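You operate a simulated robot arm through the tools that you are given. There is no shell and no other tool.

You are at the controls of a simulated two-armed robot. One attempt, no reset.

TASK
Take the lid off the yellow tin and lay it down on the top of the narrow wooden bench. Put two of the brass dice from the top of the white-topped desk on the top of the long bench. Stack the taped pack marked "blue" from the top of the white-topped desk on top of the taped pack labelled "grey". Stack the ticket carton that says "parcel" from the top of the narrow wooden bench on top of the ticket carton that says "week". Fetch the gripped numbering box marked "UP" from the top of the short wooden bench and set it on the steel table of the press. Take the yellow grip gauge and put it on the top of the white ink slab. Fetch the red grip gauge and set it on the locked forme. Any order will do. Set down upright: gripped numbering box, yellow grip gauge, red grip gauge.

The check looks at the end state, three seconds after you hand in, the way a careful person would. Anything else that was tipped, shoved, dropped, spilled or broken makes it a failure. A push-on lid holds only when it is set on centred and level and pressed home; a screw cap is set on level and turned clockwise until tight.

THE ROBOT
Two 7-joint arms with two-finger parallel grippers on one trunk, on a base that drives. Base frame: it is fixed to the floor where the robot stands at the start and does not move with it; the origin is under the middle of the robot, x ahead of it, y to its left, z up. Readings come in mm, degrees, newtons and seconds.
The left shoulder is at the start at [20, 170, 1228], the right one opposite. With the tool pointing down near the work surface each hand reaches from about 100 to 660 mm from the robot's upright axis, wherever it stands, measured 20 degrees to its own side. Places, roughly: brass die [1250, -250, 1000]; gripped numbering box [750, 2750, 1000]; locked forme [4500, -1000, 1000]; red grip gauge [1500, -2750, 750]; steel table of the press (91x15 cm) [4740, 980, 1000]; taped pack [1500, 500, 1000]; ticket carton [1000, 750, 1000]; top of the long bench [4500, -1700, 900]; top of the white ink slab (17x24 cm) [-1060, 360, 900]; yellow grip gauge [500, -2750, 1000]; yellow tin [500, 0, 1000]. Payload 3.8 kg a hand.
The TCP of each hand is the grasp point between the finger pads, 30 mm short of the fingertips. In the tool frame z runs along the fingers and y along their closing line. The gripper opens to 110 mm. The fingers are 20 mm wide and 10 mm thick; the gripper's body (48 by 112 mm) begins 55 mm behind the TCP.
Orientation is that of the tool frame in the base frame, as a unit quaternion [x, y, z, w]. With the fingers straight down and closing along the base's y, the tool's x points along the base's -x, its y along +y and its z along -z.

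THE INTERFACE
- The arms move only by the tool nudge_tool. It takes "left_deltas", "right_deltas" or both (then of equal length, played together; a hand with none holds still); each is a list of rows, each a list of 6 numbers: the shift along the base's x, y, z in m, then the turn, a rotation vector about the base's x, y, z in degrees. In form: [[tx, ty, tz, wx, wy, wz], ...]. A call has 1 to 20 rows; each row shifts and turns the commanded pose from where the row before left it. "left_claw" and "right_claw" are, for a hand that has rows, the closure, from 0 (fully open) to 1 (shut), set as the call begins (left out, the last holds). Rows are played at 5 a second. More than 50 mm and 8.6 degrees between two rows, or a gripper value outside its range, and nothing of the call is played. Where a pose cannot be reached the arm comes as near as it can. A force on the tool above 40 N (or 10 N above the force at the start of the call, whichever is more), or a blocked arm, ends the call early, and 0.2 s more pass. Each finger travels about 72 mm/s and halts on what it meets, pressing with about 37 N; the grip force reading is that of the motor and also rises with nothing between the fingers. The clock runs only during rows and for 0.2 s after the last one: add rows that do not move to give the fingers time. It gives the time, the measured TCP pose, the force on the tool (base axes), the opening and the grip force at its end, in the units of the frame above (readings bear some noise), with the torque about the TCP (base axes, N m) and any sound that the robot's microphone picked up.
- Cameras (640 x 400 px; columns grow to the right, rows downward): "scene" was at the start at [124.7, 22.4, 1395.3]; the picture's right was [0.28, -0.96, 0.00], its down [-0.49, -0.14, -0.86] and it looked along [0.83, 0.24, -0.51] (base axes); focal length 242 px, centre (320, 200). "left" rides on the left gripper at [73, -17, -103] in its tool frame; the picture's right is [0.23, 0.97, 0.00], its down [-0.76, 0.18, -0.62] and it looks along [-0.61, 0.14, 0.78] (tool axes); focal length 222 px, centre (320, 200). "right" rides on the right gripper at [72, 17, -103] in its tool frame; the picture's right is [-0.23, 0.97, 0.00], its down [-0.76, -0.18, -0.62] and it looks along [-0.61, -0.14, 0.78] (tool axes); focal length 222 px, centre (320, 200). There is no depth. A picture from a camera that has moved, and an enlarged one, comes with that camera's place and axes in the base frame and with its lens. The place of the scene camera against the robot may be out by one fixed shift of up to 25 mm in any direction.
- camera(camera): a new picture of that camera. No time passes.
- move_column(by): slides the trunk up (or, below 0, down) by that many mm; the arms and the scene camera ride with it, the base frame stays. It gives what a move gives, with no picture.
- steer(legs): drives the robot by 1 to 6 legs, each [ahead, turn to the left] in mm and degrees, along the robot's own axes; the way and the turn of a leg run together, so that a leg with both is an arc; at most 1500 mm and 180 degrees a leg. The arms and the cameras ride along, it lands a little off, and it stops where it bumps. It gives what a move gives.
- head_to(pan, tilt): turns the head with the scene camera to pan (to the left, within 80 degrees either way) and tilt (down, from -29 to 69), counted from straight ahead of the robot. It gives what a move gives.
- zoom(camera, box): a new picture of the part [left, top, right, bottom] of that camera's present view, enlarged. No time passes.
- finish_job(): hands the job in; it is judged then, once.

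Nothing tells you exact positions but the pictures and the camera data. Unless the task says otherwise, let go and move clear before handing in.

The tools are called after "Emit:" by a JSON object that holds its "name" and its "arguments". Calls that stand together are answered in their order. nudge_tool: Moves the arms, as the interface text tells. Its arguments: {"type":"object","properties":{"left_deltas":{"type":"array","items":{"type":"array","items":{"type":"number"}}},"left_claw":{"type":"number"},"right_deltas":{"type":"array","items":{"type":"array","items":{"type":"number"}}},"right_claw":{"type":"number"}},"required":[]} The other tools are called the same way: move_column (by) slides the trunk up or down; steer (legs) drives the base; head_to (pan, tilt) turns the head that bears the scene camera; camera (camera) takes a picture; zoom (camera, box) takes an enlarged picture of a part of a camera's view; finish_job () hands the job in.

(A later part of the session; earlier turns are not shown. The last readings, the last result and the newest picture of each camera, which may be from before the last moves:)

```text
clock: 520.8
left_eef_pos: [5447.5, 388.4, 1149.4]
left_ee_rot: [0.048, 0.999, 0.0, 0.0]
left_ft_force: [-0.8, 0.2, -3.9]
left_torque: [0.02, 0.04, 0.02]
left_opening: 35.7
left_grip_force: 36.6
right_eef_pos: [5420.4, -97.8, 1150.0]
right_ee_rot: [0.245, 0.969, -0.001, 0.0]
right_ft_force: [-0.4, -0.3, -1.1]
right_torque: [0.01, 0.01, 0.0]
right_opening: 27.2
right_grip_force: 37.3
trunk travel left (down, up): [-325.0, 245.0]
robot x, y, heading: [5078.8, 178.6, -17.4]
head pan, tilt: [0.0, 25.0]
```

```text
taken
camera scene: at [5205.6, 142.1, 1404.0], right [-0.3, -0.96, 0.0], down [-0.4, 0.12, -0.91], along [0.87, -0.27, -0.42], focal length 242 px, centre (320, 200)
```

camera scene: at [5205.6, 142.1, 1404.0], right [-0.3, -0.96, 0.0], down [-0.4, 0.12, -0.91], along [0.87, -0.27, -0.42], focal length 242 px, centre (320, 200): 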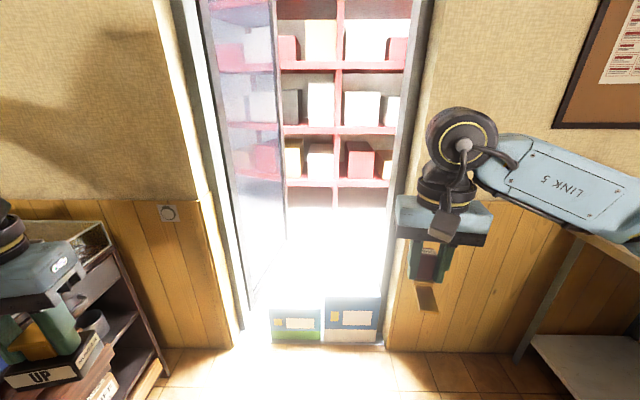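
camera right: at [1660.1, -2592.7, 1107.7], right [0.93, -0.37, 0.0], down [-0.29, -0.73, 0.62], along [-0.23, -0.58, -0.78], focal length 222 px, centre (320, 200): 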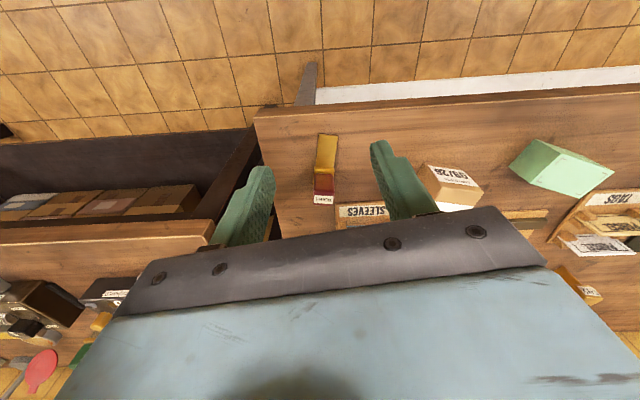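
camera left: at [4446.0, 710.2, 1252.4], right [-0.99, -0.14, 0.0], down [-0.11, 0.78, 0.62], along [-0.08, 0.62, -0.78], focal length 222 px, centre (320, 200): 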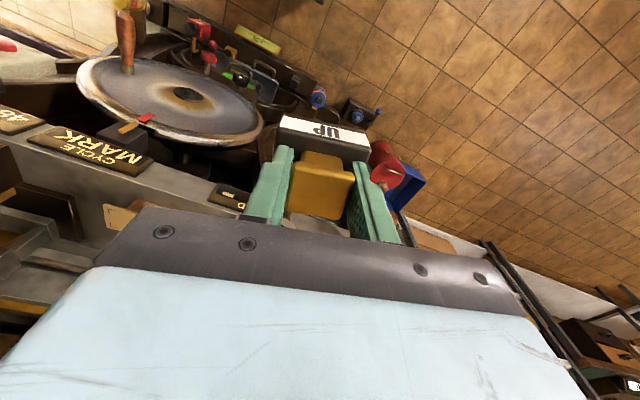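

Clear to turn. Face the press again and move in.

Emit:
{"name": "steer", "arguments": {"legs": [[0, 90], [130, 0]]}}

Emit:
{"name": "head_to", "arguments": {"pan": 25, "tilt": 35}}

Emit:
{"name": "camera", "arguments": {"camera": "scene"}}

Emit:
{"name": "camera", "arguments": {"camera": "left"}}

```text
clock: 525.9
left_eef_pos: [4906.5, 670.1, 1148.0]
left_ee_rot: [-0.673, 0.74, -0.002, 0.0]
left_ft_force: [-0.6, 0.9, -5.1]
left_torque: [-0.06, -0.01, -0.01]
left_opening: 35.9
left_grip_force: 36.8
right_eef_pos: [5394.7, 644.4, 1148.9]
right_ee_rot: [-0.513, 0.859, 0.0, 0.001]
right_ft_force: [0.4, 0.9, -0.9]
right_torque: [-0.05, 0.01, 0.03]
right_opening: 27.4
right_grip_force: 36.7
trunk travel left (down, up): [-325.0, 245.0]
robot x, y, heading: [5120.4, 300.8, 73.1]
head pan, tilt: [0.0, 25.0]
```

```text
clock: 526.8
left_eef_pos: [4906.9, 668.8, 1149.3]
left_ee_rot: [-0.673, 0.74, 0.0, 0.0]
left_ft_force: [-0.4, 0.0, -5.3]
left_torque: [-0.02, 0.03, -0.01]
left_opening: 35.8
left_grip_force: 37.2
right_eef_pos: [5394.4, 642.0, 1150.9]
right_ee_rot: [-0.513, 0.859, 0.0, 0.001]
right_ft_force: [-1.3, 0.1, -0.3]
right_torque: [0.0, 0.0, -0.03]
right_opening: 27.5
right_grip_force: 36.8
trunk travel left (down, up): [-325.0, 245.0]
robot x, y, heading: [5116.6, 301.6, 72.9]
head pan, tilt: [25.0, 35.0]
```

```text
taken
camera scene: at [5129.2, 406.2, 1388.3], right [0.99, 0.14, 0.0], down [0.08, -0.57, -0.82], along [-0.11, 0.81, -0.57], focal length 242 px, centre (320, 200)
```

scene: 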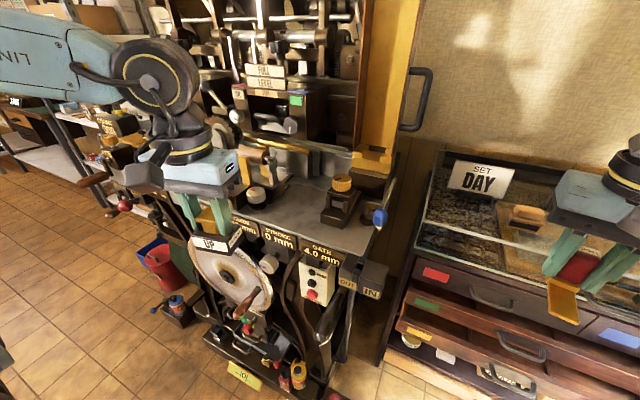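

```text
taken
camera left: at [4916.4, 594.3, 1252.3], right [-0.99, -0.14, 0.0], down [-0.11, 0.78, 0.62], along [-0.08, 0.62, -0.78], focal length 222 px, centre (320, 200)
```

left: 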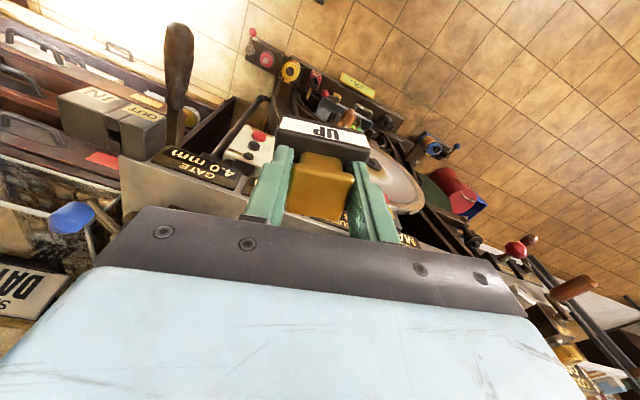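

Emit:
{"name": "zoom", "arguments": {"camera": "scene", "box": [200, 130, 420, 300]}}

```text
2.35 times, centred on (310, 215) of scene
camera zoom: at [5129.2, 406.2, 1388.3], right [0.99, 0.14, 0.0], down [0.08, -0.57, -0.82], along [-0.11, 0.81, -0.57], focal length 568 px, centre (344, 165)
```

zoom: 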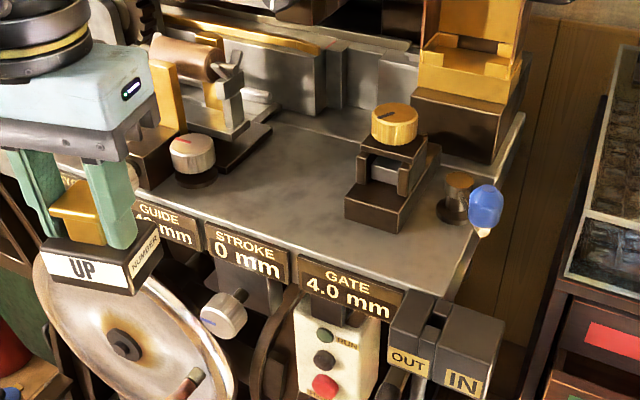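

Free spot on the steel table ≈(4981,895). Move closer 70 mm and bring the box over it.

Emit:
{"name": "steer", "arguments": {"legs": [[70, 0]]}}

Emit:
{"name": "nudge_tool", "arguments": {"left_deltas": [[0.015, 0.035, 0, 0, 0, -3], [0.015, 0.035, 0, 0, 0, -3], [0.012, 0.035, 0, 0, 0, -3], [0.01, 0.035, 0, 0, 0, -2], [0, 0.015, 0, 0, 0, 0], [0, 0, 0, 0, 0, 0]]}}

Emit:
{"name": "camera", "arguments": {"camera": "left"}}

Emit:
{"name": "camera", "arguments": {"camera": "scene"}}

```text
clock: 527.8
left_eef_pos: [4926.7, 736.4, 1148.8]
left_ee_rot: [-0.673, 0.74, -0.002, 0.0]
left_ft_force: [0.2, -0.2, -4.8]
left_torque: [-0.05, 0.03, 0.01]
left_opening: 35.9
left_grip_force: 37.3
right_eef_pos: [5414.6, 709.9, 1149.0]
right_ee_rot: [-0.513, 0.859, -0.001, 0.001]
right_ft_force: [1.0, -0.1, -1.1]
right_torque: [-0.01, 0.01, 0.0]
right_opening: 27.2
right_grip_force: 36.7
trunk travel left (down, up): [-325.0, 245.0]
robot x, y, heading: [5137.1, 367.2, 73.0]
head pan, tilt: [25.0, 35.0]
```

```text
clock: 529.2
left_eef_pos: [4979.9, 891.6, 1149.6]
left_ee_rot: [-0.599, 0.801, -0.002, 0.001]
left_ft_force: [-0.6, 0.5, -4.0]
left_torque: [-0.03, 0.02, 0.02]
left_opening: 35.7
left_grip_force: 37.3
right_eef_pos: [5414.2, 708.5, 1148.3]
right_ee_rot: [-0.513, 0.858, -0.001, 0.001]
right_ft_force: [-0.2, 0.5, -1.0]
right_torque: [0.02, -0.01, 0.03]
right_opening: 27.3
right_grip_force: 37.7
trunk travel left (down, up): [-325.0, 245.0]
robot x, y, heading: [5138.9, 366.3, 73.0]
head pan, tilt: [25.0, 35.0]
```

```text
taken
camera left: at [4975.1, 815.8, 1252.3], right [-1.0, 0.06, 0.0], down [0.04, 0.78, 0.62], along [0.04, 0.62, -0.78], focal length 222 px, centre (320, 200)
```

left: 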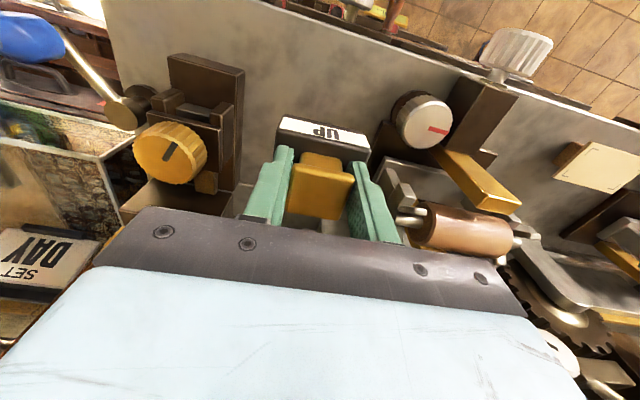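

```text
taken
camera scene: at [5149.8, 472.7, 1388.2], right [0.99, 0.14, 0.0], down [0.08, -0.57, -0.82], along [-0.11, 0.81, -0.57], focal length 242 px, centre (320, 200)
```

scene: 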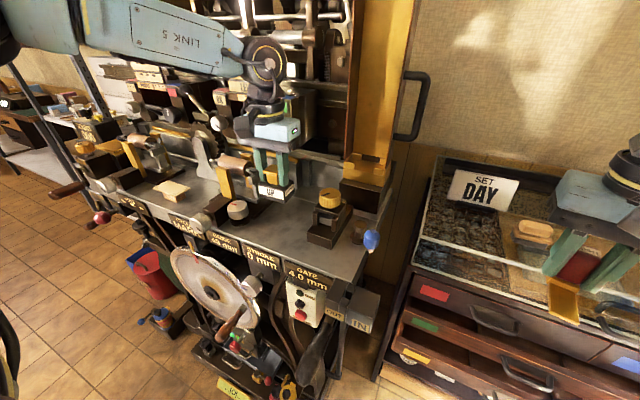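

The box hovers over the free spot; shift 8 mm and lower.

Emit:
{"name": "nudge_tool", "arguments": {"left_deltas": [[0.008, -0.002, -0.03, 0, 0, 0], [0, 0, -0.03, 0, 0, 0], [0, 0, -0.025, 0, 0, 0], [0, 0, 0, 0, 0, 0]]}}

Emit:
{"name": "camera", "arguments": {"camera": "left"}}

Emit:
{"name": "zoom", "arguments": {"camera": "scene", "box": [200, 110, 380, 270]}}

```text
clock: 530.2
left_eef_pos: [4988.0, 887.9, 1064.8]
left_ee_rot: [-0.599, 0.801, -0.001, 0.001]
left_ft_force: [-0.5, 0.3, 2.0]
left_torque: [-0.08, -0.02, -0.05]
left_opening: 35.7
left_grip_force: 37.4
right_eef_pos: [5415.4, 708.1, 1150.6]
right_ee_rot: [-0.514, 0.858, -0.001, 0.001]
right_ft_force: [-0.5, -0.8, -1.8]
right_torque: [0.01, 0.01, 0.01]
right_opening: 27.3
right_grip_force: 37.4
trunk travel left (down, up): [-325.0, 245.0]
robot x, y, heading: [5137.9, 365.8, 72.8]
head pan, tilt: [25.0, 35.0]
```

```text
taken
camera left: at [4982.1, 813.2, 1167.0], right [-1.0, 0.06, 0.0], down [0.04, 0.78, 0.62], along [0.04, 0.62, -0.78], focal length 222 px, centre (320, 200)
```

left: 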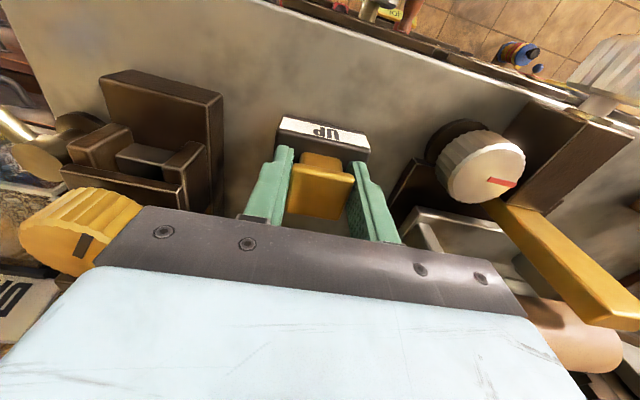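

```text
2.50 times, centred on (290, 190) of scene
camera zoom: at [5149.6, 472.3, 1388.4], right [0.99, 0.14, 0.0], down [0.08, -0.57, -0.82], along [-0.11, 0.81, -0.57], focal length 604 px, centre (395, 225)
```

zoom: 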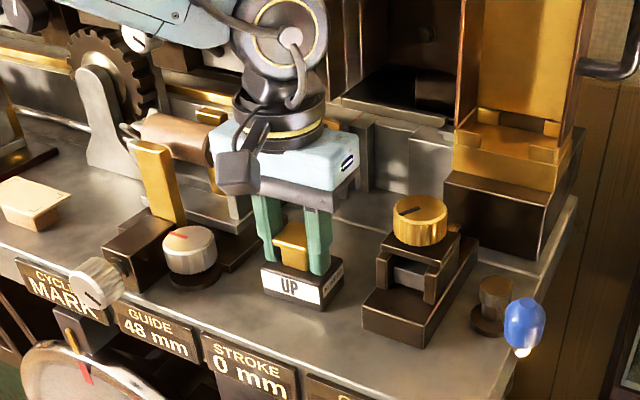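

It has just touched down (table ≈ z 998). Release and lift straight up.

Emit:
{"name": "nudge_tool", "arguments": {"left_deltas": [[0, 0, -0.0005, 0, 0, 0], [0, 0, 0, 0, 0, 0]]}}

Emit:
{"name": "nudge_tool", "arguments": {"left_deltas": [[0, 0, 0, 0, 0, 0], [0, 0, 0, 0, 0, 0], [0, 0, 0, 0, 0, 0]], "left_claw": 0.5}}

Emit:
{"name": "nudge_tool", "arguments": {"left_deltas": [[0, 0, 0.005, 0, 0, 0], [0, 0, 0.015, 0, 0, 0], [0, 0, 0.03, 0, 0, 0], [0, 0, 0.03, 0, 0, 0], [0, 0, 0.02, 0, 0, 0]]}}

Emit:
{"name": "camera", "arguments": {"camera": "left"}}

Emit:
{"name": "zoom", "arguments": {"camera": "scene", "box": [200, 110, 380, 270]}}

```text
clock: 530.8
left_eef_pos: [4987.4, 889.8, 1064.3]
left_ee_rot: [-0.598, 0.801, 0.0, 0.001]
left_ft_force: [-2.5, 2.2, 8.0]
left_torque: [-0.13, 0.04, -0.03]
left_opening: 35.8
left_grip_force: 37.0
right_eef_pos: [5413.2, 709.5, 1150.3]
right_ee_rot: [-0.512, 0.859, 0.0, 0.001]
right_ft_force: [0.0, -0.9, -0.6]
right_torque: [0.0, -0.02, -0.03]
right_opening: 27.4
right_grip_force: 37.4
trunk travel left (down, up): [-325.0, 245.0]
robot x, y, heading: [5138.0, 367.9, 73.0]
head pan, tilt: [25.0, 35.0]
```

```text
clock: 531.6
left_eef_pos: [4987.1, 888.1, 1064.9]
left_ee_rot: [-0.599, 0.801, 0.0, 0.001]
left_ft_force: [4.0, -1.4, 7.1]
left_torque: [-0.06, 0.14, 0.06]
left_opening: 52.7
left_grip_force: 0.1
right_eef_pos: [5414.1, 706.9, 1149.9]
right_ee_rot: [-0.513, 0.859, 0.0, 0.001]
right_ft_force: [-0.4, 1.0, -0.8]
right_torque: [-0.01, -0.02, 0.0]
right_opening: 27.3
right_grip_force: 37.0
trunk travel left (down, up): [-325.0, 245.0]
robot x, y, heading: [5138.9, 368.4, 72.9]
head pan, tilt: [25.0, 35.0]
```

```text
clock: 532.8
left_eef_pos: [4987.8, 885.8, 1163.9]
left_ee_rot: [-0.599, 0.8, 0.0, 0.001]
left_ft_force: [0.0, -0.1, -0.2]
left_torque: [0.01, -0.02, 0.02]
left_opening: 55.1
left_grip_force: 0.0
right_eef_pos: [5415.4, 708.0, 1150.7]
right_ee_rot: [-0.513, 0.858, 0.001, 0.001]
right_ft_force: [-0.2, -0.2, -1.2]
right_torque: [0.0, 0.02, 0.0]
right_opening: 27.4
right_grip_force: 37.1
trunk travel left (down, up): [-325.0, 245.0]
robot x, y, heading: [5139.4, 366.8, 72.8]
head pan, tilt: [25.0, 35.0]
```

```text
taken
camera left: at [4983.1, 812.7, 1267.1], right [-1.0, 0.06, 0.0], down [0.04, 0.78, 0.62], along [0.04, 0.62, -0.78], focal length 222 px, centre (320, 200)
```

left: 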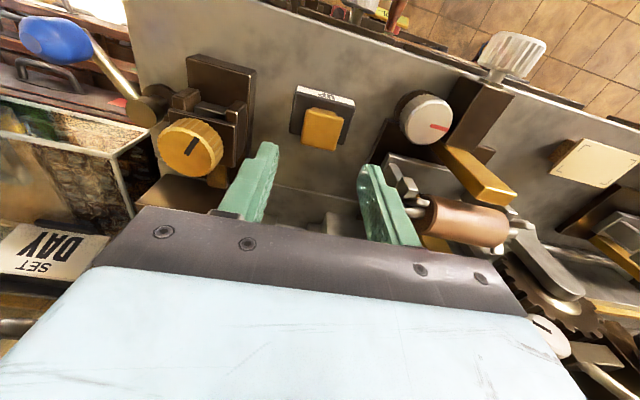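

```text
2.50 times, centred on (290, 190) of scene
camera zoom: at [5149.8, 472.1, 1388.3], right [0.99, 0.14, 0.0], down [0.08, -0.57, -0.82], along [-0.11, 0.81, -0.57], focal length 604 px, centre (395, 225)
```

zoom: 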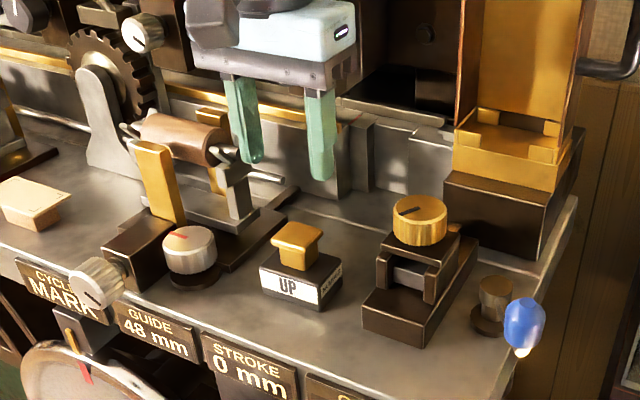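

UP stands upright on the press table. Retract and go for the locked forme with the red gauge.

Emit:
{"name": "nudge_tool", "arguments": {"left_deltas": [[-0.01, -0.035, 0.01, 0, 0, 0], [-0.01, -0.04, 0.01, 0, 0, 0], [-0.01, -0.04, 0, 0, 0, 0], [-0.01, -0.04, 0, 0, 0, 0], [0, 0, 0, 0, 0, 0]]}}

Emit:
{"name": "steer", "arguments": {"legs": [[-550, 0], [0, -90]]}}

Emit:
{"name": "head_to", "arguments": {"pan": -60, "tilt": 25}}

Emit:
{"name": "camera", "arguments": {"camera": "scene"}}

```text
clock: 534.0
left_eef_pos: [4946.8, 732.4, 1184.0]
left_ee_rot: [-0.599, 0.801, -0.001, 0.0]
left_ft_force: [-0.3, 0.2, -0.2]
left_torque: [0.01, 0.03, 0.02]
left_opening: 55.0
left_grip_force: 0.1
right_eef_pos: [5414.7, 710.4, 1149.4]
right_ee_rot: [-0.513, 0.858, 0.0, 0.0]
right_ft_force: [0.6, -0.1, -0.7]
right_torque: [-0.02, 0.01, -0.03]
right_opening: 27.6
right_grip_force: 37.0
trunk travel left (down, up): [-325.0, 245.0]
robot x, y, heading: [5140.5, 365.9, 73.0]
head pan, tilt: [25.0, 35.0]
```

```text
clock: 541.0
left_eef_pos: [5344.1, 30.0, 1183.2]
left_ee_rot: [0.146, 0.989, -0.001, 0.0]
left_ft_force: [0.4, -0.1, 0.2]
left_torque: [0.04, -0.02, 0.04]
left_opening: 55.2
left_grip_force: 0.1
right_eef_pos: [5313.8, -435.9, 1149.8]
right_ee_rot: [0.248, 0.969, 0.0, 0.001]
right_ft_force: [-0.2, -0.6, -0.9]
right_torque: [-0.02, 0.03, 0.04]
right_opening: 27.1
right_grip_force: 36.7
trunk travel left (down, up): [-325.0, 245.0]
robot x, y, heading: [4979.1, -157.3, -17.5]
head pan, tilt: [25.0, 35.0]
```

```text
clock: 542.6
left_eef_pos: [5342.5, 31.1, 1183.8]
left_ee_rot: [0.146, 0.989, -0.001, 0.0]
left_ft_force: [-0.2, 0.0, -1.4]
left_torque: [0.01, 0.02, 0.01]
left_opening: 55.1
left_grip_force: 0.1
right_eef_pos: [5314.7, -436.0, 1149.8]
right_ee_rot: [0.247, 0.969, 0.0, 0.002]
right_ft_force: [0.2, -0.1, -0.9]
right_torque: [0.01, 0.03, 0.0]
right_opening: 27.6
right_grip_force: 37.1
trunk travel left (down, up): [-325.0, 245.0]
robot x, y, heading: [4978.8, -156.8, -17.7]
head pan, tilt: [-60.0, 25.0]
```

```text
taken
camera scene: at [5033.8, -257.0, 1404.0], right [-0.98, -0.22, 0.0], down [-0.09, 0.41, -0.91], along [0.2, -0.88, -0.42], focal length 242 px, centre (320, 200)
```

scene: 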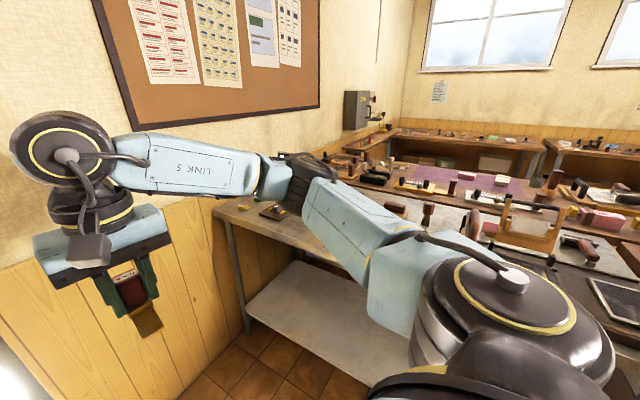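

Emit:
{"name": "steer", "arguments": {"legs": [[0, -90]]}}

Emit:
{"name": "head_to", "arguments": {"pan": -10, "tilt": 25}}

Emit:
{"name": "camera", "arguments": {"camera": "scene"}}

Emit:
{"name": "zoom", "arguments": {"camera": "scene", "box": [230, 150, 560, 330]}}

```text
clock: 546.9
left_eef_pos: [5165.0, -524.7, 1184.4]
left_ee_rot: [0.803, 0.596, -0.001, -0.001]
left_ft_force: [0.3, -0.3, -0.8]
left_torque: [0.04, 0.01, 0.01]
left_opening: 55.1
left_grip_force: 0.1
right_eef_pos: [4697.4, -494.5, 1149.0]
right_ee_rot: [0.86, 0.511, -0.001, 0.001]
right_ft_force: [0.9, -0.5, -0.5]
right_torque: [-0.02, 0.02, -0.06]
right_opening: 27.4
right_grip_force: 37.0
trunk travel left (down, up): [-325.0, 245.0]
robot x, y, heading: [4976.9, -159.8, -107.5]
head pan, tilt: [-60.0, 25.0]
```

```text
clock: 548.0
left_eef_pos: [5164.6, -523.8, 1183.8]
left_ee_rot: [0.804, 0.595, 0.0, -0.001]
left_ft_force: [-0.3, -0.6, -0.4]
left_torque: [0.01, 0.02, 0.04]
left_opening: 54.8
left_grip_force: 0.1
right_eef_pos: [4698.1, -495.7, 1149.4]
right_ee_rot: [0.86, 0.51, -0.002, -0.001]
right_ft_force: [0.9, 1.1, -2.8]
right_torque: [0.03, 0.04, 0.01]
right_opening: 27.1
right_grip_force: 37.1
trunk travel left (down, up): [-325.0, 245.0]
robot x, y, heading: [4981.3, -155.5, -107.6]
head pan, tilt: [-10.0, 25.0]
```

```text
taken
camera scene: at [4944.7, -262.4, 1404.0], right [-0.89, 0.46, 0.0], down [0.2, 0.37, -0.91], along [-0.42, -0.8, -0.42], focal length 242 px, centre (320, 200)
```

scene: 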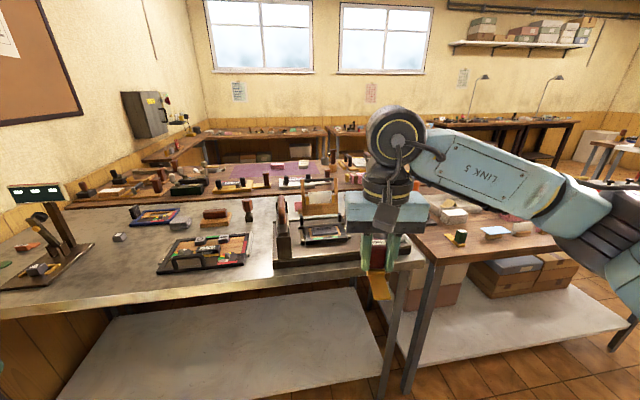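

```text
1.94 times, centred on (395, 240) of scene
camera zoom: at [4944.7, -262.4, 1404.0], right [-0.89, 0.46, 0.0], down [0.2, 0.37, -0.91], along [-0.42, -0.8, -0.42], focal length 468 px, centre (174, 122)
```

zoom: 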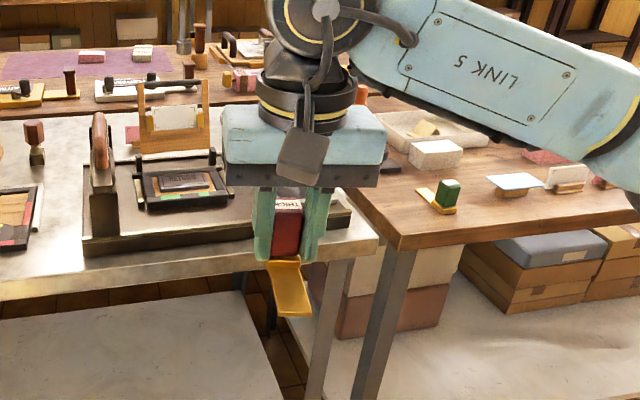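

The locked forme appears to be the framed bed inside the proofing press near (4600,-907). Move in for a closer look.

Emit:
{"name": "steer", "arguments": {"legs": [[310, 0]]}}

Emit:
{"name": "head_to", "arguments": {"pan": -15, "tilt": 38}}

Emit:
{"name": "camera", "arguments": {"camera": "scene"}}

Emit:
{"name": "zoom", "arguments": {"camera": "scene", "box": [180, 90, 420, 280]}}

Emit:
{"name": "camera", "arguments": {"camera": "right"}}

```text
clock: 550.1
left_eef_pos: [5071.8, -817.1, 1183.4]
left_ee_rot: [0.803, 0.596, 0.0, -0.001]
left_ft_force: [0.9, -0.2, 0.3]
left_torque: [0.03, -0.01, 0.01]
left_opening: 55.0
left_grip_force: 0.1
right_eef_pos: [4606.0, -788.8, 1149.2]
right_ee_rot: [0.86, 0.511, -0.001, 0.0]
right_ft_force: [0.8, 0.4, -0.3]
right_torque: [0.04, -0.02, 0.01]
right_opening: 27.3
right_grip_force: 37.1
trunk travel left (down, up): [-325.0, 245.0]
robot x, y, heading: [4884.3, -453.6, -107.5]
head pan, tilt: [-10.0, 25.0]
```

```text
clock: 550.9
left_eef_pos: [5073.0, -815.9, 1184.1]
left_ee_rot: [0.803, 0.596, 0.0, 0.0]
left_ft_force: [0.6, -0.1, 0.1]
left_torque: [-0.02, -0.01, -0.01]
left_opening: 55.2
left_grip_force: 0.1
right_eef_pos: [4606.2, -789.2, 1149.5]
right_ee_rot: [0.86, 0.511, -0.001, -0.001]
right_ft_force: [0.7, -0.6, -0.2]
right_torque: [0.02, -0.01, -0.01]
right_opening: 27.3
right_grip_force: 37.0
trunk travel left (down, up): [-325.0, 245.0]
robot x, y, heading: [4881.9, -452.1, -107.4]
head pan, tilt: [-15.0, 38.0]
```

```text
taken
camera scene: at [4848.8, -546.1, 1383.8], right [-0.84, 0.54, 0.0], down [0.33, 0.52, -0.79], along [-0.42, -0.67, -0.61], focal length 242 px, centre (320, 200)
```

scene: 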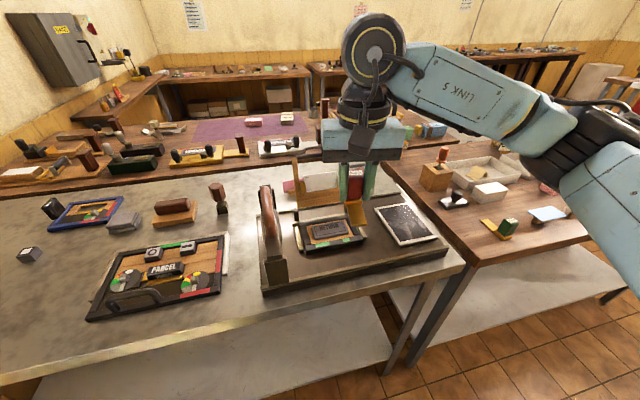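

```text
2.11 times, centred on (300, 185) of scene
camera zoom: at [4848.8, -546.1, 1383.8], right [-0.84, 0.54, 0.0], down [0.33, 0.52, -0.79], along [-0.42, -0.67, -0.61], focal length 508 px, centre (362, 232)
```

zoom: 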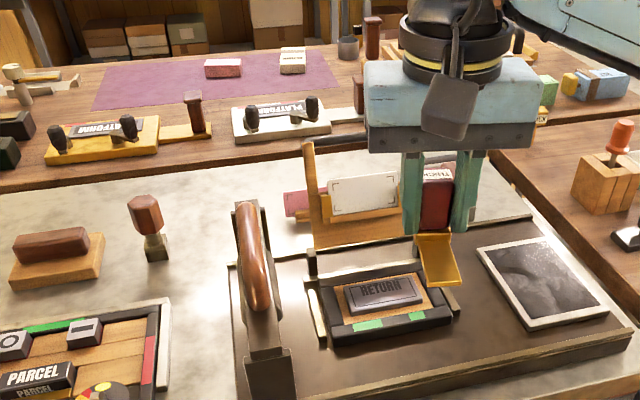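

```text
taken
camera right: at [4655.9, -732.0, 1253.2], right [0.75, -0.67, 0.0], down [-0.52, -0.58, 0.62], along [-0.42, -0.47, -0.78], focal length 222 px, centre (320, 200)
```

right: 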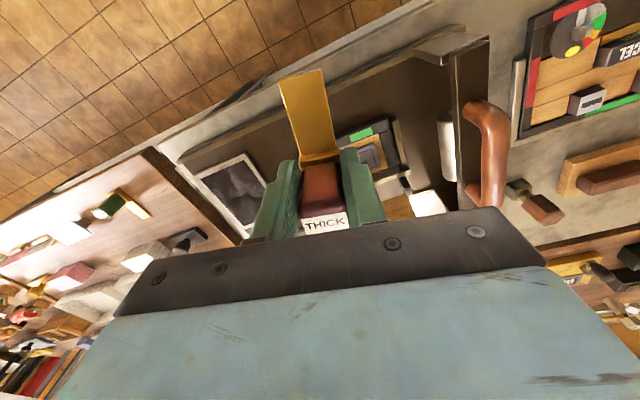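

The locked forme (RETURN plate) sits in the press bed. Pull the right hand back to inspect it with its camera.

Emit:
{"name": "nudge_tool", "arguments": {"right_deltas": [[0.015, 0.04, 0, 0, 0, 0], [0.015, 0.04, 0, 0, 0, 0], [0.015, 0.04, 0, 0, 0, 0], [0, 0, 0, 0, 0, 0]]}}

Emit:
{"name": "camera", "arguments": {"camera": "right"}}

Emit:
{"name": "zoom", "arguments": {"camera": "scene", "box": [260, 170, 400, 280]}}

```text
clock: 551.9
left_eef_pos: [5072.8, -817.0, 1182.9]
left_ee_rot: [0.803, 0.597, 0.0, 0.0]
left_ft_force: [-0.2, -0.4, -0.1]
left_torque: [0.0, 0.01, 0.02]
left_opening: 55.1
left_grip_force: 0.0
right_eef_pos: [4651.7, -668.8, 1149.8]
right_ee_rot: [0.86, 0.51, -0.001, -0.001]
right_ft_force: [0.0, -0.4, -1.1]
right_torque: [0.02, 0.03, 0.03]
right_opening: 27.3
right_grip_force: 36.9
trunk travel left (down, up): [-325.0, 245.0]
robot x, y, heading: [4883.1, -451.8, -107.4]
head pan, tilt: [-15.0, 38.0]
```

```text
taken
camera right: at [4701.5, -612.3, 1252.7], right [0.75, -0.67, 0.0], down [-0.52, -0.58, 0.62], along [-0.42, -0.46, -0.78], focal length 222 px, centre (320, 200)
```

right: 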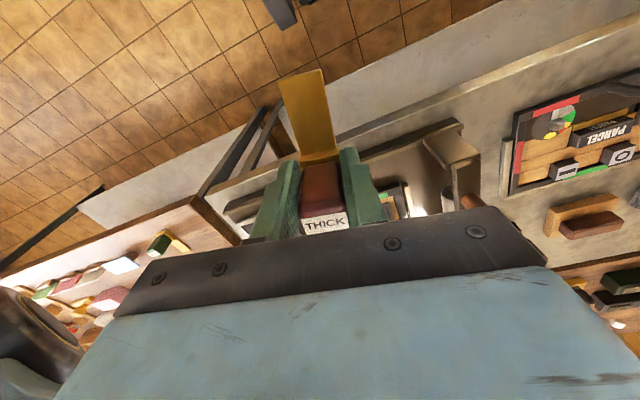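

```text
3.64 times, centred on (330, 225) of scene
camera zoom: at [4848.5, -546.7, 1383.7], right [-0.84, 0.54, 0.0], down [0.33, 0.52, -0.79], along [-0.42, -0.66, -0.62], focal length 878 px, centre (284, 109)
```

zoom: 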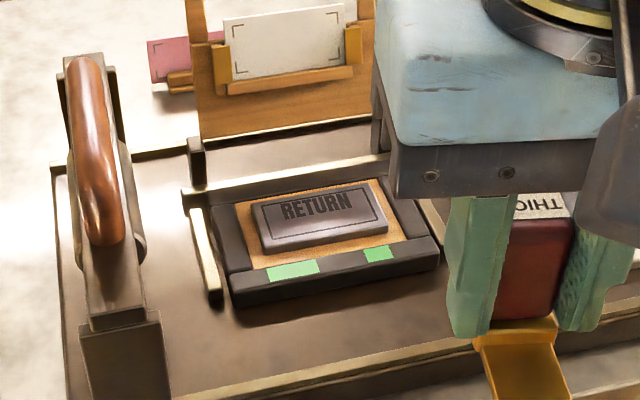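

I'll turn the gauge 83° so its foot lies along the long flat RETURN block. Rotate the right hand in place first.

Emit:
{"name": "nudge_tool", "arguments": {"right_deltas": [[0, 0, 0, 0, 0, -8.3], [0, 0, 0, 0, 0, -8.3], [0, 0, 0, 0, 0, -8.3], [0, 0, 0, 0, 0, -8.3], [0, 0, 0, 0, 0, -8.3], [0, 0, 0, 0, 0, -8.3], [0, 0, 0, 0, 0, -8.3], [0, 0, 0, 0, 0, -8.3], [0, 0, 0, 0, 0, -8.3], [0, 0, 0, 0, 0, -8.3], [0, 0, 0, 0, 0, 0]]}}

Emit:
{"name": "camera", "arguments": {"camera": "right"}}

Emit:
{"name": "camera", "arguments": {"camera": "scene"}}

```text
clock: 554.3
left_eef_pos: [5072.8, -816.0, 1183.3]
left_ee_rot: [0.802, 0.597, -0.001, -0.001]
left_ft_force: [-0.5, 0.4, 0.0]
left_torque: [-0.02, 0.0, 0.0]
left_opening: 55.0
left_grip_force: 0.2
right_eef_pos: [4650.8, -669.2, 1150.0]
right_ee_rot: [0.982, -0.188, 0.0, -0.001]
right_ft_force: [0.0, -0.4, -0.3]
right_torque: [0.01, -0.02, 0.02]
right_opening: 27.2
right_grip_force: 37.2
trunk travel left (down, up): [-325.0, 245.0]
robot x, y, heading: [4885.5, -450.5, -107.5]
head pan, tilt: [-15.0, 38.0]
```

```text
taken
camera right: at [4712.2, -710.5, 1253.2], right [-0.57, -0.82, 0.0], down [-0.64, 0.45, 0.62], along [-0.51, 0.36, -0.78], focal length 222 px, centre (320, 200)
```

right: 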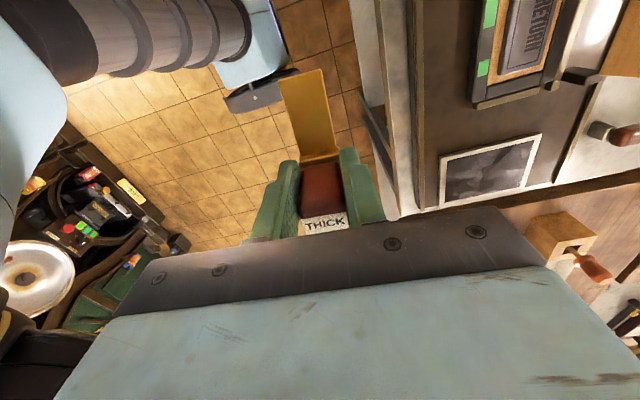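

```text
taken
camera scene: at [4848.7, -546.2, 1383.7], right [-0.84, 0.54, 0.0], down [0.33, 0.52, -0.79], along [-0.42, -0.66, -0.62], focal length 242 px, centre (320, 200)
```

scene: 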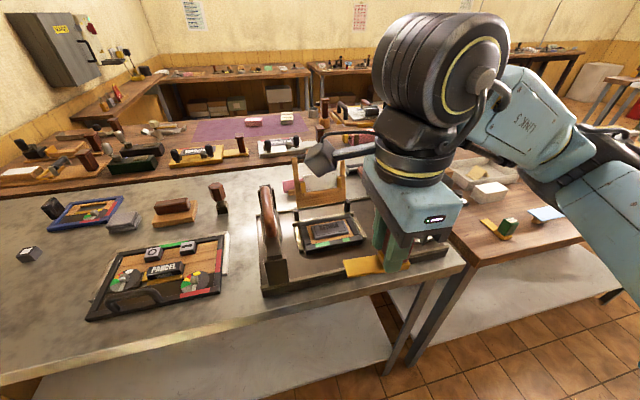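

Rotation worked. Move toward the forme at safe height.

Emit:
{"name": "nudge_tool", "arguments": {"right_deltas": [[-0.012, -0.035, 0, 0, 0, 0], [-0.012, -0.035, 0, 0, 0, 0], [-0.012, -0.035, 0, 0, 0, 0], [-0.012, -0.035, 0, 0, 0, 0], [0, 0, 0, 0, 0, 0]]}}

Emit:
{"name": "camera", "arguments": {"camera": "right"}}

Emit:
{"name": "camera", "arguments": {"camera": "scene"}}

```text
clock: 555.5
left_eef_pos: [5072.5, -816.9, 1183.7]
left_ee_rot: [0.803, 0.596, -0.002, -0.001]
left_ft_force: [0.2, 0.3, -0.2]
left_torque: [-0.05, -0.03, -0.02]
left_opening: 54.9
left_grip_force: 0.0
right_eef_pos: [4601.9, -808.5, 1150.8]
right_ee_rot: [0.982, -0.188, -0.001, 0.0]
right_ft_force: [-0.3, -0.1, -0.3]
right_torque: [0.0, -0.04, 0.01]
right_opening: 27.5
right_grip_force: 36.9
trunk travel left (down, up): [-325.0, 245.0]
robot x, y, heading: [4884.5, -447.0, -107.6]
head pan, tilt: [-15.0, 38.0]
```

```text
taken
camera right: at [4664.9, -850.3, 1253.1], right [-0.57, -0.82, 0.0], down [-0.64, 0.45, 0.62], along [-0.51, 0.36, -0.78], focal length 222 px, centre (320, 200)
```

right: 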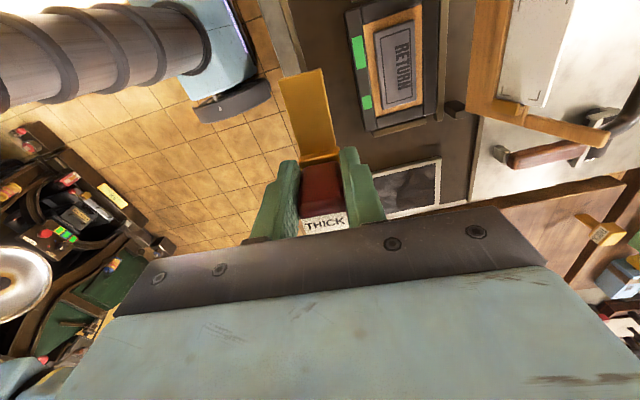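

```text
taken
camera scene: at [4848.6, -545.8, 1383.8], right [-0.84, 0.54, 0.0], down [0.33, 0.52, -0.79], along [-0.42, -0.66, -0.62], focal length 242 px, centre (320, 200)
```

scene: 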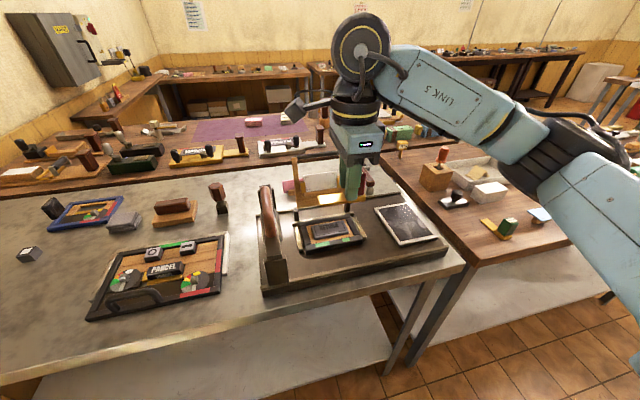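

Emit:
{"name": "zoom", "arguments": {"camera": "right", "box": [330, 0, 470, 140]}}

```text
2.86 times, centred on (400, 70) of right
camera zoom: at [4664.9, -850.3, 1253.1], right [-0.57, -0.82, 0.0], down [-0.64, 0.45, 0.62], along [-0.51, 0.36, -0.78], focal length 635 px, centre (91, 571)
```

zoom: 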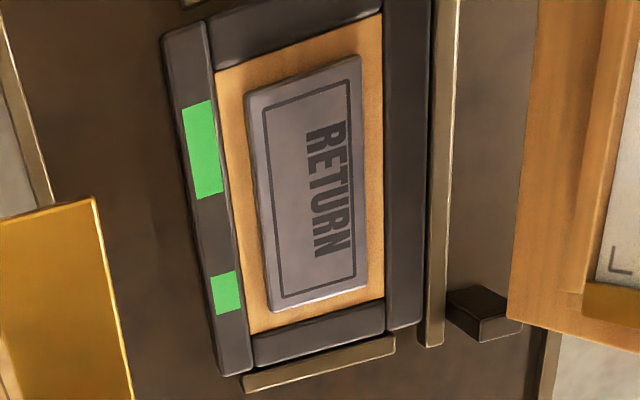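

Block centre from the hand camera: (4570,-905), top z≈926, long axis −17.5°. Drive 50 mm closer and position the gauge over it.

Emit:
{"name": "steer", "arguments": {"legs": [[50, 0]]}}

Emit:
{"name": "nudge_tool", "arguments": {"right_deltas": [[-0.015, -0.015, 0, 0, 0, 2], [-0.015, -0.015, 0, 0, 0, 2], [-0.012, -0.01, 0, 0, 0, 0], [0, 0, -0.03, 0, 0, 0], [0, 0, 0, 0, 0, 0]]}}

Emit:
{"name": "camera", "arguments": {"camera": "right"}}

Emit:
{"name": "camera", "arguments": {"camera": "scene"}}

```text
clock: 556.4
left_eef_pos: [5057.9, -864.4, 1183.2]
left_ee_rot: [0.803, 0.597, 0.0, 0.0]
left_ft_force: [-0.1, 0.0, 0.0]
left_torque: [0.01, 0.01, -0.02]
left_opening: 55.0
left_grip_force: 0.0
right_eef_pos: [4588.4, -858.4, 1149.4]
right_ee_rot: [0.982, -0.187, -0.001, -0.001]
right_ft_force: [-0.3, -0.8, -1.1]
right_torque: [0.03, 0.0, 0.02]
right_opening: 27.3
right_grip_force: 36.8
trunk travel left (down, up): [-325.0, 245.0]
robot x, y, heading: [4873.1, -494.1, -107.3]
head pan, tilt: [-15.0, 38.0]
```

```text
clock: 557.6
left_eef_pos: [5059.1, -863.1, 1183.3]
left_ee_rot: [0.803, 0.597, 0.001, -0.001]
left_ft_force: [-0.5, -0.3, 0.8]
left_torque: [0.0, -0.01, 0.02]
left_opening: 54.7
left_grip_force: 0.1
right_eef_pos: [4547.7, -895.7, 1121.6]
right_ee_rot: [0.988, -0.153, -0.001, 0.0]
right_ft_force: [0.5, 0.0, 0.0]
right_torque: [0.0, 0.04, -0.01]
right_opening: 27.2
right_grip_force: 37.6
trunk travel left (down, up): [-325.0, 245.0]
robot x, y, heading: [4869.6, -499.3, -107.4]
head pan, tilt: [-15.0, 38.0]
```

```text
taken
camera right: at [4611.2, -933.3, 1223.4], right [-0.51, -0.86, 0.0], down [-0.67, 0.4, 0.62], along [-0.54, 0.32, -0.78], focal length 222 px, centre (320, 200)
```

right: 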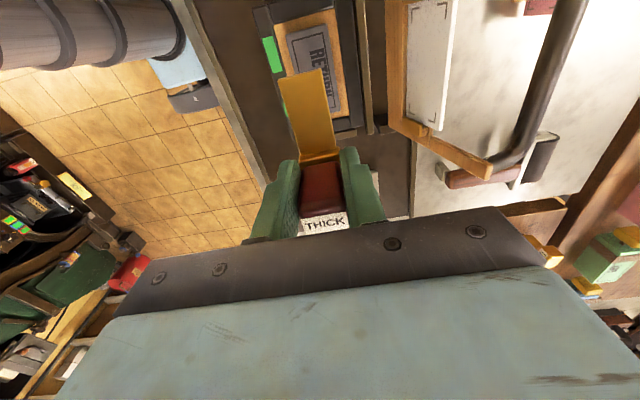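

```text
taken
camera scene: at [4834.1, -593.4, 1383.7], right [-0.84, 0.54, 0.0], down [0.33, 0.52, -0.79], along [-0.42, -0.66, -0.62], focal length 242 px, centre (320, 200)
```

scene: 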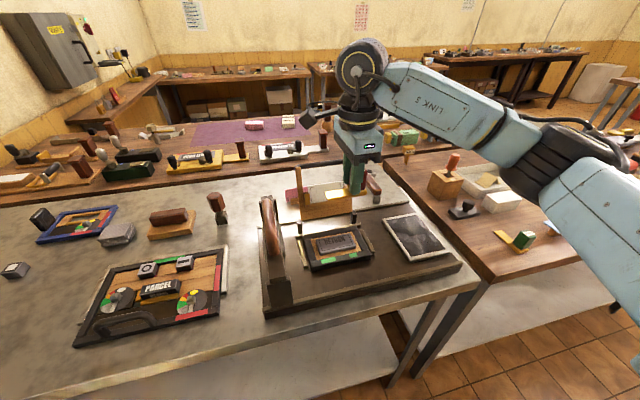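

Aligned over the RETURN block, tympan clear. Lower in stages.

Emit:
{"name": "nudge_tool", "arguments": {"right_deltas": [[-0.002, -0.001, -0.03, 0, 0, 0], [0, 0, -0.03, 0, 0, 0], [0, 0, -0.03, 0, 0, 0], [0, 0, -0.02, 0, 0, 0], [0, 0, 0, 0, 0, 0]]}}

Emit:
{"name": "camera", "arguments": {"camera": "right"}}

Emit:
{"name": "zoom", "arguments": {"camera": "scene", "box": [240, 130, 440, 300]}}

```text
clock: 558.8
left_eef_pos: [5059.5, -863.5, 1184.6]
left_ee_rot: [0.803, 0.596, -0.001, -0.001]
left_ft_force: [0.0, -1.4, -0.1]
left_torque: [0.01, 0.0, 0.0]
left_opening: 55.2
left_grip_force: 0.1
right_eef_pos: [4546.1, -897.2, 1008.8]
right_ee_rot: [0.988, -0.153, 0.0, 0.0]
right_ft_force: [-0.3, 0.0, 0.0]
right_torque: [0.01, 0.02, 0.03]
right_opening: 27.1
right_grip_force: 36.9
trunk travel left (down, up): [-325.0, 245.0]
robot x, y, heading: [4872.2, -494.9, -107.3]
head pan, tilt: [-15.0, 38.0]
```

```text
taken
camera right: at [4609.0, -935.0, 1113.0], right [-0.51, -0.86, 0.0], down [-0.67, 0.4, 0.62], along [-0.54, 0.32, -0.78], focal length 222 px, centre (320, 200)
```

right: 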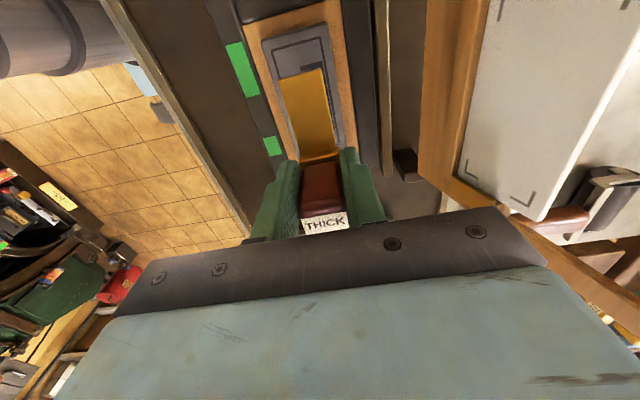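

```text
2.35 times, centred on (340, 215) of scene
camera zoom: at [4833.8, -593.5, 1383.7], right [-0.84, 0.54, 0.0], down [0.33, 0.52, -0.79], along [-0.42, -0.66, -0.62], focal length 568 px, centre (273, 165)
```

zoom: 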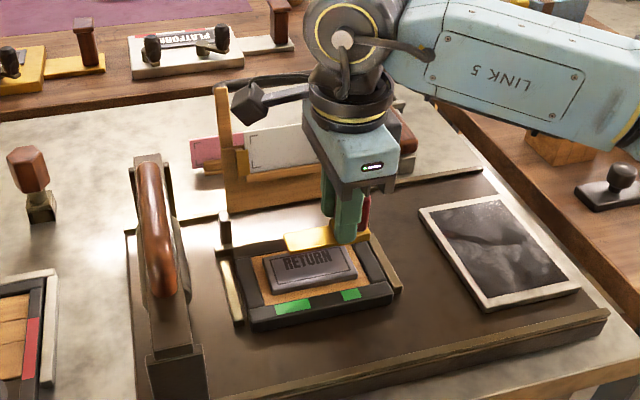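

Gauge footprint matches the block. Continue lowering gently.

Emit:
{"name": "nudge_tool", "arguments": {"right_deltas": [[0, 0.001, -0.015, 0, 0, 0], [0, 0, -0.015, 0, 0, 0], [0, 0, -0.008, 0, 0, 0], [0, 0, 0, 0, 0, 0]]}}

Emit:
{"name": "zoom", "arguments": {"camera": "scene", "box": [280, 170, 400, 280]}}

Emit:
{"name": "zoom", "arguments": {"camera": "right", "box": [220, 0, 420, 240]}}

```text
clock: 559.8
left_eef_pos: [5059.1, -860.8, 1185.0]
left_ee_rot: [0.803, 0.596, -0.001, 0.0]
left_ft_force: [0.8, -0.3, -0.1]
left_torque: [0.0, 0.04, -0.02]
left_opening: 54.9
left_grip_force: 0.0
right_eef_pos: [4544.4, -896.4, 975.3]
right_ee_rot: [0.988, -0.154, -0.001, 0.004]
right_ft_force: [-5.4, 0.3, 30.7]
right_torque: [0.22, 0.1, -0.02]
right_opening: 27.8
right_grip_force: 36.5
trunk travel left (down, up): [-325.0, 245.0]
robot x, y, heading: [4867.5, -499.0, -107.3]
head pan, tilt: [-15.0, 38.0]
```

```text
3.64 times, centred on (340, 225) of scene
camera zoom: at [4834.6, -591.5, 1384.2], right [-0.84, 0.54, 0.0], down [0.33, 0.52, -0.79], along [-0.42, -0.67, -0.61], focal length 878 px, centre (247, 109)
```

zoom: 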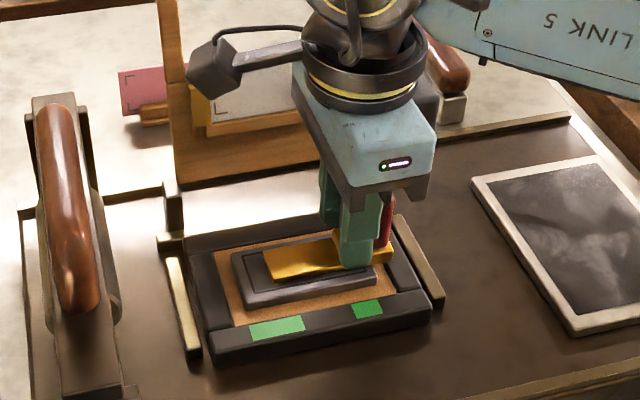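

```text
1.67 times, centred on (320, 120) of right
camera zoom: at [4608.6, -933.3, 1079.3], right [-0.51, -0.86, 0.01], down [-0.67, 0.41, 0.62], along [-0.54, 0.31, -0.78], focal length 370 px, centre (320, 333)
```

zoom: 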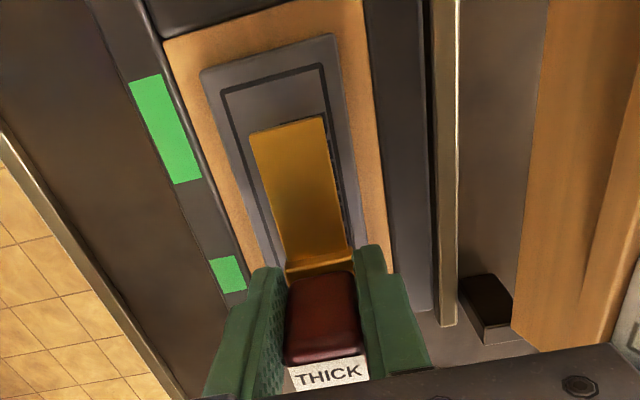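

Contact on the block. It's slightly toward the rear; lift 4 mm, shift 8 mm along, and set down again.

Emit:
{"name": "nudge_tool", "arguments": {"right_deltas": [[0, 0, 0.006, 0, 0, 0], [0.0076, -0.0024, 0.004, 0, 0, 0], [0, 0, 0, 0, 0, 0]]}}

Emit:
{"name": "nudge_tool", "arguments": {"right_deltas": [[0, 0, -0.002, 0, 0, 0], [0, 0, -0.002, 0, 0, 0], [0, 0, 0, 0, 0, 0]]}}

Emit:
{"name": "nudge_tool", "arguments": {"right_deltas": [[0, 0, -0.0015, 0, 0, 0], [0, 0, 0, 0, 0, 0]]}}

```text
clock: 560.6
left_eef_pos: [5058.4, -863.6, 1183.8]
left_ee_rot: [0.803, 0.596, -0.001, 0.0]
left_ft_force: [0.1, 0.7, 0.5]
left_torque: [-0.01, 0.0, -0.02]
left_opening: 54.9
left_grip_force: 0.1
right_eef_pos: [4553.4, -898.1, 980.9]
right_ee_rot: [0.988, -0.152, -0.001, -0.002]
right_ft_force: [-0.1, -1.0, -0.7]
right_torque: [-0.01, 0.01, -0.01]
right_opening: 27.2
right_grip_force: 37.2
trunk travel left (down, up): [-325.0, 245.0]
robot x, y, heading: [4868.8, -497.1, -107.7]
head pan, tilt: [-15.0, 38.0]
```

```text
clock: 561.4
left_eef_pos: [5058.1, -863.0, 1183.3]
left_ee_rot: [0.803, 0.596, -0.001, -0.001]
left_ft_force: [0.9, 0.9, 0.1]
left_torque: [0.01, 0.01, 0.01]
left_opening: 55.0
left_grip_force: 0.1
right_eef_pos: [4553.1, -899.0, 978.0]
right_ee_rot: [0.988, -0.153, -0.001, -0.001]
right_ft_force: [0.0, -0.4, -0.5]
right_torque: [0.0, -0.03, -0.02]
right_opening: 27.3
right_grip_force: 36.8
trunk travel left (down, up): [-325.0, 245.0]
robot x, y, heading: [4868.0, -497.0, -107.4]
head pan, tilt: [-15.0, 38.0]
```

```text
clock: 562.0
left_eef_pos: [5057.5, -863.2, 1182.8]
left_ee_rot: [0.803, 0.596, 0.0, -0.001]
left_ft_force: [-0.5, 1.0, -0.2]
left_torque: [-0.01, 0.01, -0.01]
left_opening: 55.3
left_grip_force: 0.0
right_eef_pos: [4552.3, -898.4, 975.6]
right_ee_rot: [0.988, -0.154, -0.001, 0.0]
right_ft_force: [0.6, -0.9, -0.4]
right_torque: [-0.01, 0.03, 0.0]
right_opening: 27.6
right_grip_force: 36.6
trunk travel left (down, up): [-325.0, 245.0]
robot x, y, heading: [4869.4, -499.6, -107.6]
head pan, tilt: [-15.0, 38.0]
```

Emit:
{"name": "nudge_tool", "arguments": {"right_deltas": [[0, 0, -0.0012, 0, 0, 0], [0, 0, 0, 0, 0, 0]]}}

Emit:
{"name": "nudge_tool", "arguments": {"right_deltas": [[0, 0, -0.0012, 0, 0, 0], [0, 0, 0, 0, 0, 0]]}}

Emit:
{"name": "zoom", "arguments": {"camera": "right", "box": [220, 0, 420, 240]}}

```text
clock: 562.6
left_eef_pos: [5058.4, -863.1, 1184.0]
left_ee_rot: [0.803, 0.596, -0.001, -0.001]
left_ft_force: [0.1, -0.2, 0.2]
left_torque: [0.02, -0.01, 0.0]
left_opening: 54.9
left_grip_force: 0.0
right_eef_pos: [4551.9, -897.9, 975.4]
right_ee_rot: [0.988, -0.154, -0.001, -0.001]
right_ft_force: [-0.4, 1.0, 2.9]
right_torque: [0.0, -0.01, 0.01]
right_opening: 27.3
right_grip_force: 36.7
trunk travel left (down, up): [-325.0, 245.0]
robot x, y, heading: [4866.0, -500.0, -107.5]
head pan, tilt: [-15.0, 38.0]
```

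```text
clock: 563.2
left_eef_pos: [5058.4, -862.6, 1183.7]
left_ee_rot: [0.803, 0.596, -0.001, 0.0]
left_ft_force: [0.6, -0.1, 0.0]
left_torque: [0.01, 0.04, -0.02]
left_opening: 54.9
left_grip_force: 0.0
right_eef_pos: [4553.0, -898.7, 976.0]
right_ee_rot: [0.988, -0.154, -0.001, 0.002]
right_ft_force: [-3.7, 0.4, 15.6]
right_torque: [0.15, 0.05, 0.04]
right_opening: 27.2
right_grip_force: 36.7
trunk travel left (down, up): [-325.0, 245.0]
robot x, y, heading: [4867.8, -496.6, -107.4]
head pan, tilt: [-15.0, 38.0]
```

```text
1.67 times, centred on (320, 120) of right
camera zoom: at [4616.4, -935.3, 1079.1], right [-0.51, -0.86, 0.0], down [-0.67, 0.4, 0.62], along [-0.54, 0.32, -0.78], focal length 370 px, centre (320, 333)
```

zoom: 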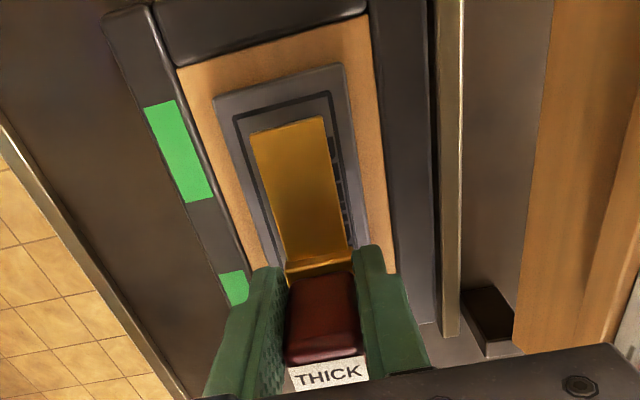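

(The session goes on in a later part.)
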